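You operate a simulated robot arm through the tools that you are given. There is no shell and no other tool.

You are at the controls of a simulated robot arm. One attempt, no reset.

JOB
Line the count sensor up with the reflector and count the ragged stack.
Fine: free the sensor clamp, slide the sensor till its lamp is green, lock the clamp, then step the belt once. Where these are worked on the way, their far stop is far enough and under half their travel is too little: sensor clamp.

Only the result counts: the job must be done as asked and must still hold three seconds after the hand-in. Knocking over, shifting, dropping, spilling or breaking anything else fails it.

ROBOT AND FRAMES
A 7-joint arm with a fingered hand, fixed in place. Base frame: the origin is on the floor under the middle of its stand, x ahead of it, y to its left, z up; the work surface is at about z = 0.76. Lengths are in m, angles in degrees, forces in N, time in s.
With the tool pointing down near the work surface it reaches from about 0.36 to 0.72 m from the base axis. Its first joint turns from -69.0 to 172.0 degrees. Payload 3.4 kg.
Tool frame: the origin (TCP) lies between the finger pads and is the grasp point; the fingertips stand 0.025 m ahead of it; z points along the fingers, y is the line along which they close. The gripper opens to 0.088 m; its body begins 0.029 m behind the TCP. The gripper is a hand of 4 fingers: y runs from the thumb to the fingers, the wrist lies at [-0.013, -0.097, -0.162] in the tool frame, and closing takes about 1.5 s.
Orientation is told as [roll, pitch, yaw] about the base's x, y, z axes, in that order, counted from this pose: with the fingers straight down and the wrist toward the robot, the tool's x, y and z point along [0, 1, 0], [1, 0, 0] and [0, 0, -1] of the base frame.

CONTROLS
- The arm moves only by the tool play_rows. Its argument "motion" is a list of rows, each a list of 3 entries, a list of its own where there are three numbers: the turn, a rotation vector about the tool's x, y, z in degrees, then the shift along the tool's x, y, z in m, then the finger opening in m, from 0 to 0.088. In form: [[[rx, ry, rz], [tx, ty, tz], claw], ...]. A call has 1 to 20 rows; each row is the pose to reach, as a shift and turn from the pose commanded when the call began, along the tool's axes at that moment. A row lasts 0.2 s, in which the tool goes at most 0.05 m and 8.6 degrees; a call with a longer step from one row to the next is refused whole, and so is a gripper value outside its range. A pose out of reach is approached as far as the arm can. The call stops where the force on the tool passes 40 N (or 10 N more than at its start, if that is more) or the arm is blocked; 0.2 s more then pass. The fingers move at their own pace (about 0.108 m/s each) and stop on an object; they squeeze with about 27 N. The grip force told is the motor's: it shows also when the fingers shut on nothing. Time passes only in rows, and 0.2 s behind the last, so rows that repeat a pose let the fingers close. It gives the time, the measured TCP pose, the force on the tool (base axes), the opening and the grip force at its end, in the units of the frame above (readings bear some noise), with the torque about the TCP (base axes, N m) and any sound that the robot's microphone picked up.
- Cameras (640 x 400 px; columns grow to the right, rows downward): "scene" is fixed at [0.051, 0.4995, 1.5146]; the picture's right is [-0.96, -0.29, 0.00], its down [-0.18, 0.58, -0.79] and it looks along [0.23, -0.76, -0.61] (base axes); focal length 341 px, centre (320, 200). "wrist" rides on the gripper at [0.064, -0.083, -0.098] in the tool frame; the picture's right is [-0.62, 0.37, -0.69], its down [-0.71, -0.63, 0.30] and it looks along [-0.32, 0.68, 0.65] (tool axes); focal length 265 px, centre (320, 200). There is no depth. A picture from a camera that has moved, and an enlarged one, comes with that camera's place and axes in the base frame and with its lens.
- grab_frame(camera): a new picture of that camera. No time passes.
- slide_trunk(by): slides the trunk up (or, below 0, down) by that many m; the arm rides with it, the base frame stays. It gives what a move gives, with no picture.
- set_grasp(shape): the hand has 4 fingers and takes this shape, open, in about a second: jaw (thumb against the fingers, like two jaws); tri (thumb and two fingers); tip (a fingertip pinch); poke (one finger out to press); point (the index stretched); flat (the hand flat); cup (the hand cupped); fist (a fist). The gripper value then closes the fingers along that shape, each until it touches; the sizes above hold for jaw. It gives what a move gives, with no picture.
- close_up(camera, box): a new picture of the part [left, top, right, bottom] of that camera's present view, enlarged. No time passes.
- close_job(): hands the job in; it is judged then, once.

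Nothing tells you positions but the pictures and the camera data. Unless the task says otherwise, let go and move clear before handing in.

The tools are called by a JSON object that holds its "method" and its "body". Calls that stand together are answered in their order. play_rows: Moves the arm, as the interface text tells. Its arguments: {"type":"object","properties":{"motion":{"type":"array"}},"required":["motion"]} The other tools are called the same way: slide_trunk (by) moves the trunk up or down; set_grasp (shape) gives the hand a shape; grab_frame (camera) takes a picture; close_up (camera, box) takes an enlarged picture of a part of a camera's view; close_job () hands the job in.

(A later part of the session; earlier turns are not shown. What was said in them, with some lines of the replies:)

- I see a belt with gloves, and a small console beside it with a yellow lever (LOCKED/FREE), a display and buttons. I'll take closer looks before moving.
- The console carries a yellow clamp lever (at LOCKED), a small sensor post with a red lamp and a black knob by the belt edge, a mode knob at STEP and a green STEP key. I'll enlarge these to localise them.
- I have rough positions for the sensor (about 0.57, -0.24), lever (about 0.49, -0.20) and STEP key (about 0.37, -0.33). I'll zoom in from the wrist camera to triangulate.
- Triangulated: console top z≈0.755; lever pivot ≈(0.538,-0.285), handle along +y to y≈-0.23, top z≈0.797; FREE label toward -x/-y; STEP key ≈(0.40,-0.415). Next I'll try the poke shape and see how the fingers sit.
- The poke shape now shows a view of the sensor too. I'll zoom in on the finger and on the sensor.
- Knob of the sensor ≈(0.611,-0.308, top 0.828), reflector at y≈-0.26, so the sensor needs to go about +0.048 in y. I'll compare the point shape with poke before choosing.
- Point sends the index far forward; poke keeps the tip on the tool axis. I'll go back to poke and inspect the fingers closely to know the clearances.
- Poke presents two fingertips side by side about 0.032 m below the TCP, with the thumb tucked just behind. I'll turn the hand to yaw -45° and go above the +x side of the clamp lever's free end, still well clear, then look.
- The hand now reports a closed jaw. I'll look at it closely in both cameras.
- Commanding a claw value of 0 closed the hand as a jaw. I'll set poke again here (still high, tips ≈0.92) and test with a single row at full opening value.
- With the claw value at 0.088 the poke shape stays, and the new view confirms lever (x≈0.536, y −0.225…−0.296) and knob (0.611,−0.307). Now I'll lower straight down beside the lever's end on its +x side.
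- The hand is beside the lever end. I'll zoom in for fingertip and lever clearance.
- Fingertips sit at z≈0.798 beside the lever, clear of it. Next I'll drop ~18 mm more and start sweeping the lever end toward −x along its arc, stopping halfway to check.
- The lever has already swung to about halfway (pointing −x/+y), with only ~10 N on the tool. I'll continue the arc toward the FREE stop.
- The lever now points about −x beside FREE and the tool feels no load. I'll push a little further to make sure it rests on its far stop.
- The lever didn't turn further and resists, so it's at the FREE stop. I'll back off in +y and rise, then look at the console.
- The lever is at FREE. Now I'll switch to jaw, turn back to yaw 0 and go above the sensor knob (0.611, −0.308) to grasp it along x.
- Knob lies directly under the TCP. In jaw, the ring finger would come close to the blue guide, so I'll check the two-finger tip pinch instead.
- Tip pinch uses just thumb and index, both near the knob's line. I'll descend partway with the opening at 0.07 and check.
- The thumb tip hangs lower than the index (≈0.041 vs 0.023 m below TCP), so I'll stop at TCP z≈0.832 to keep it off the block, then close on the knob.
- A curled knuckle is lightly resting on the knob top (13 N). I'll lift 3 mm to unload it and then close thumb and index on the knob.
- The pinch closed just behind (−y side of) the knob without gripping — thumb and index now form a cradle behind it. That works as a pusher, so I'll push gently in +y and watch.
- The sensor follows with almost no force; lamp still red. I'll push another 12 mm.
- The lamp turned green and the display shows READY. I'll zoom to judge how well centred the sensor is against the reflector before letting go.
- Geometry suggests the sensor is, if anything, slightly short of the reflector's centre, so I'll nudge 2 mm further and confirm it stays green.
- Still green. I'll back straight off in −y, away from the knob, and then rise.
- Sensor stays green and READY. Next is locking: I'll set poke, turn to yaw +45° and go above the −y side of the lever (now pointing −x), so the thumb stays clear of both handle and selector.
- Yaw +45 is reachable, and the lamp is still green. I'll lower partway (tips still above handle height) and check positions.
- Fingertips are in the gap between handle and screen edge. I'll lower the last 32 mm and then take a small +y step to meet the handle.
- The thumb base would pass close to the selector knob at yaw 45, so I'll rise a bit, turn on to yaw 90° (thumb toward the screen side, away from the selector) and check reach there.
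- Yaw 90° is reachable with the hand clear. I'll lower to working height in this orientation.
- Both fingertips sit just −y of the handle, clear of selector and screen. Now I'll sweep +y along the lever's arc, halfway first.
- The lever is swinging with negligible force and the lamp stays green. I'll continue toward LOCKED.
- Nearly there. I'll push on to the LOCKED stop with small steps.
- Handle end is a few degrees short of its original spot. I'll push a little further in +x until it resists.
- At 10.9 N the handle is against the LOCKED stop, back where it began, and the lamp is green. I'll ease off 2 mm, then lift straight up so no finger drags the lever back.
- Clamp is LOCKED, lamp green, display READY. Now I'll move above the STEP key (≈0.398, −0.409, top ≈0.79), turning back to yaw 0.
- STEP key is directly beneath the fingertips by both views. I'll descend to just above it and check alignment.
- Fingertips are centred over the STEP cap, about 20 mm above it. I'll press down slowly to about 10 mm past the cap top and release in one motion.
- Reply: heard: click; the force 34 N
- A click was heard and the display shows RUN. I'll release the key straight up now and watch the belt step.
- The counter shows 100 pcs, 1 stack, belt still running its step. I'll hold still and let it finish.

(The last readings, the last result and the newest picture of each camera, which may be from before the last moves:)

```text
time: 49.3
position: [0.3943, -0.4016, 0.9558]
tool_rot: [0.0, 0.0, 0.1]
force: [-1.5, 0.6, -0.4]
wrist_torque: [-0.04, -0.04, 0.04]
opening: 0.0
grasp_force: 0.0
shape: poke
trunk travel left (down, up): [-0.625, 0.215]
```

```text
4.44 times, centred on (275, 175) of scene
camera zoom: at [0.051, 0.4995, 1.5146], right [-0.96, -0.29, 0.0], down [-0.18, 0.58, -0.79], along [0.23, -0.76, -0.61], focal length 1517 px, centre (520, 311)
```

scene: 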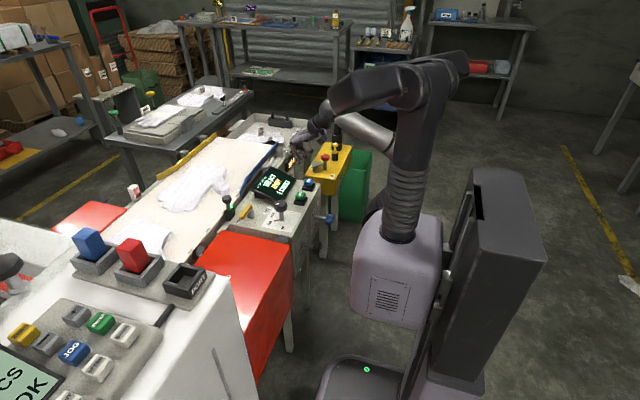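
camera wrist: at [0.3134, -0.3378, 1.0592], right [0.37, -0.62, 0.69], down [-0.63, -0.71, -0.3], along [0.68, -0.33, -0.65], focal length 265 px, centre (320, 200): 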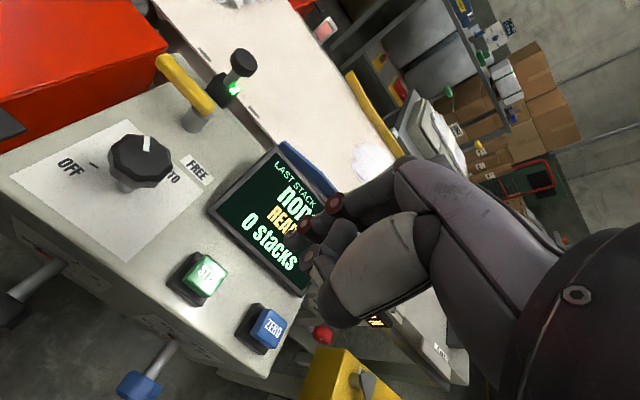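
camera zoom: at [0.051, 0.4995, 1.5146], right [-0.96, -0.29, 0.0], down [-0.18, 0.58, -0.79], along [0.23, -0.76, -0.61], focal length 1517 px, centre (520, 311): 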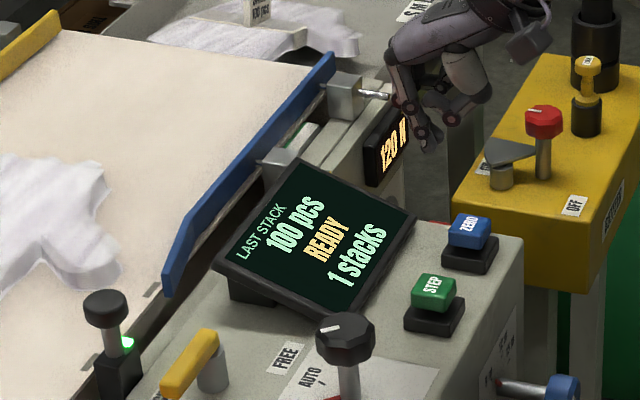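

Belt has stopped: READY, 100 pcs, 1 stack, lamp green. One last look at the lever and sensor before handing in.

{"method": "close_up", "body": {"camera": "scene", "box": [220, 185, 270, 225]}}

{"method": "close_up", "body": {"camera": "wrist", "box": [60, 20, 340, 200]}}

```text
10.00 times, centred on (245, 205) of scene
camera zoom: at [0.051, 0.4995, 1.5146], right [-0.96, -0.29, 0.0], down [-0.18, 0.58, -0.79], along [0.23, -0.76, -0.61], focal length 3413 px, centre (1070, 150)
```

zoom: 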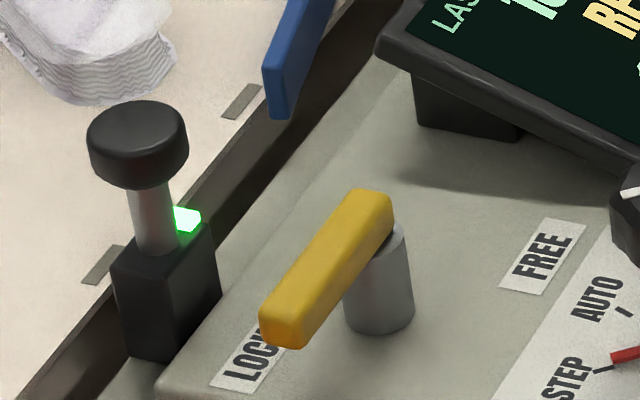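

```text
2.22 times, centred on (200, 110) of wrist
camera zoom: at [0.3115, -0.3381, 1.0537], right [0.37, -0.62, 0.69], down [-0.63, -0.71, -0.3], along [0.68, -0.32, -0.65], focal length 590 px, centre (587, 400)
```

zoom: 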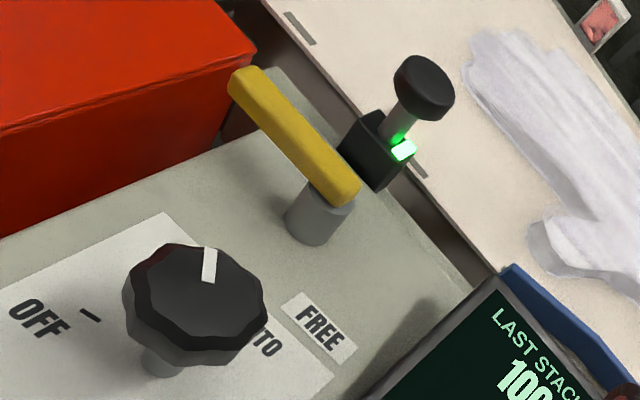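

The lever is back at LOCKED, exactly where it started, and the sensor lamp is green. The display shows 100 pcs, 1 stack, READY, and the hand is clear, so I'm handing in.

{"method": "close_job", "body": {}}

```text
The job is handed in.
```

The sensor is lined up with the reflector and the ragged stack has been counted. The display reads 100 pcs, 1 stack, READY. I've handed the job in, but no verdict has come back yet.

- **Clamp freed:** I swung the lever to its FREE stop, a full quarter turn.
- **Sensor slid:** I pushed it about 34 mm along the belt until the lamp turned green. A further 2 mm nudge kept it green.
- **Clamp locked:** I pushed the lever back against its LOCKED stop. In the last pictures it sat exactly where it started, with the lamp still green.
- **Belt stepped:** I pressed STEP once and heard one click. The belt ran, the count came up, and the belt stopped on its own.

The pinch on the sensor knob missed, so I pushed the sensor from behind instead. A folded finger also pressed lightly on the knob (about 13 N) before I freed the hand. I saw nothing else knocked or shifted, and the hand was clear of the console at hand-in.
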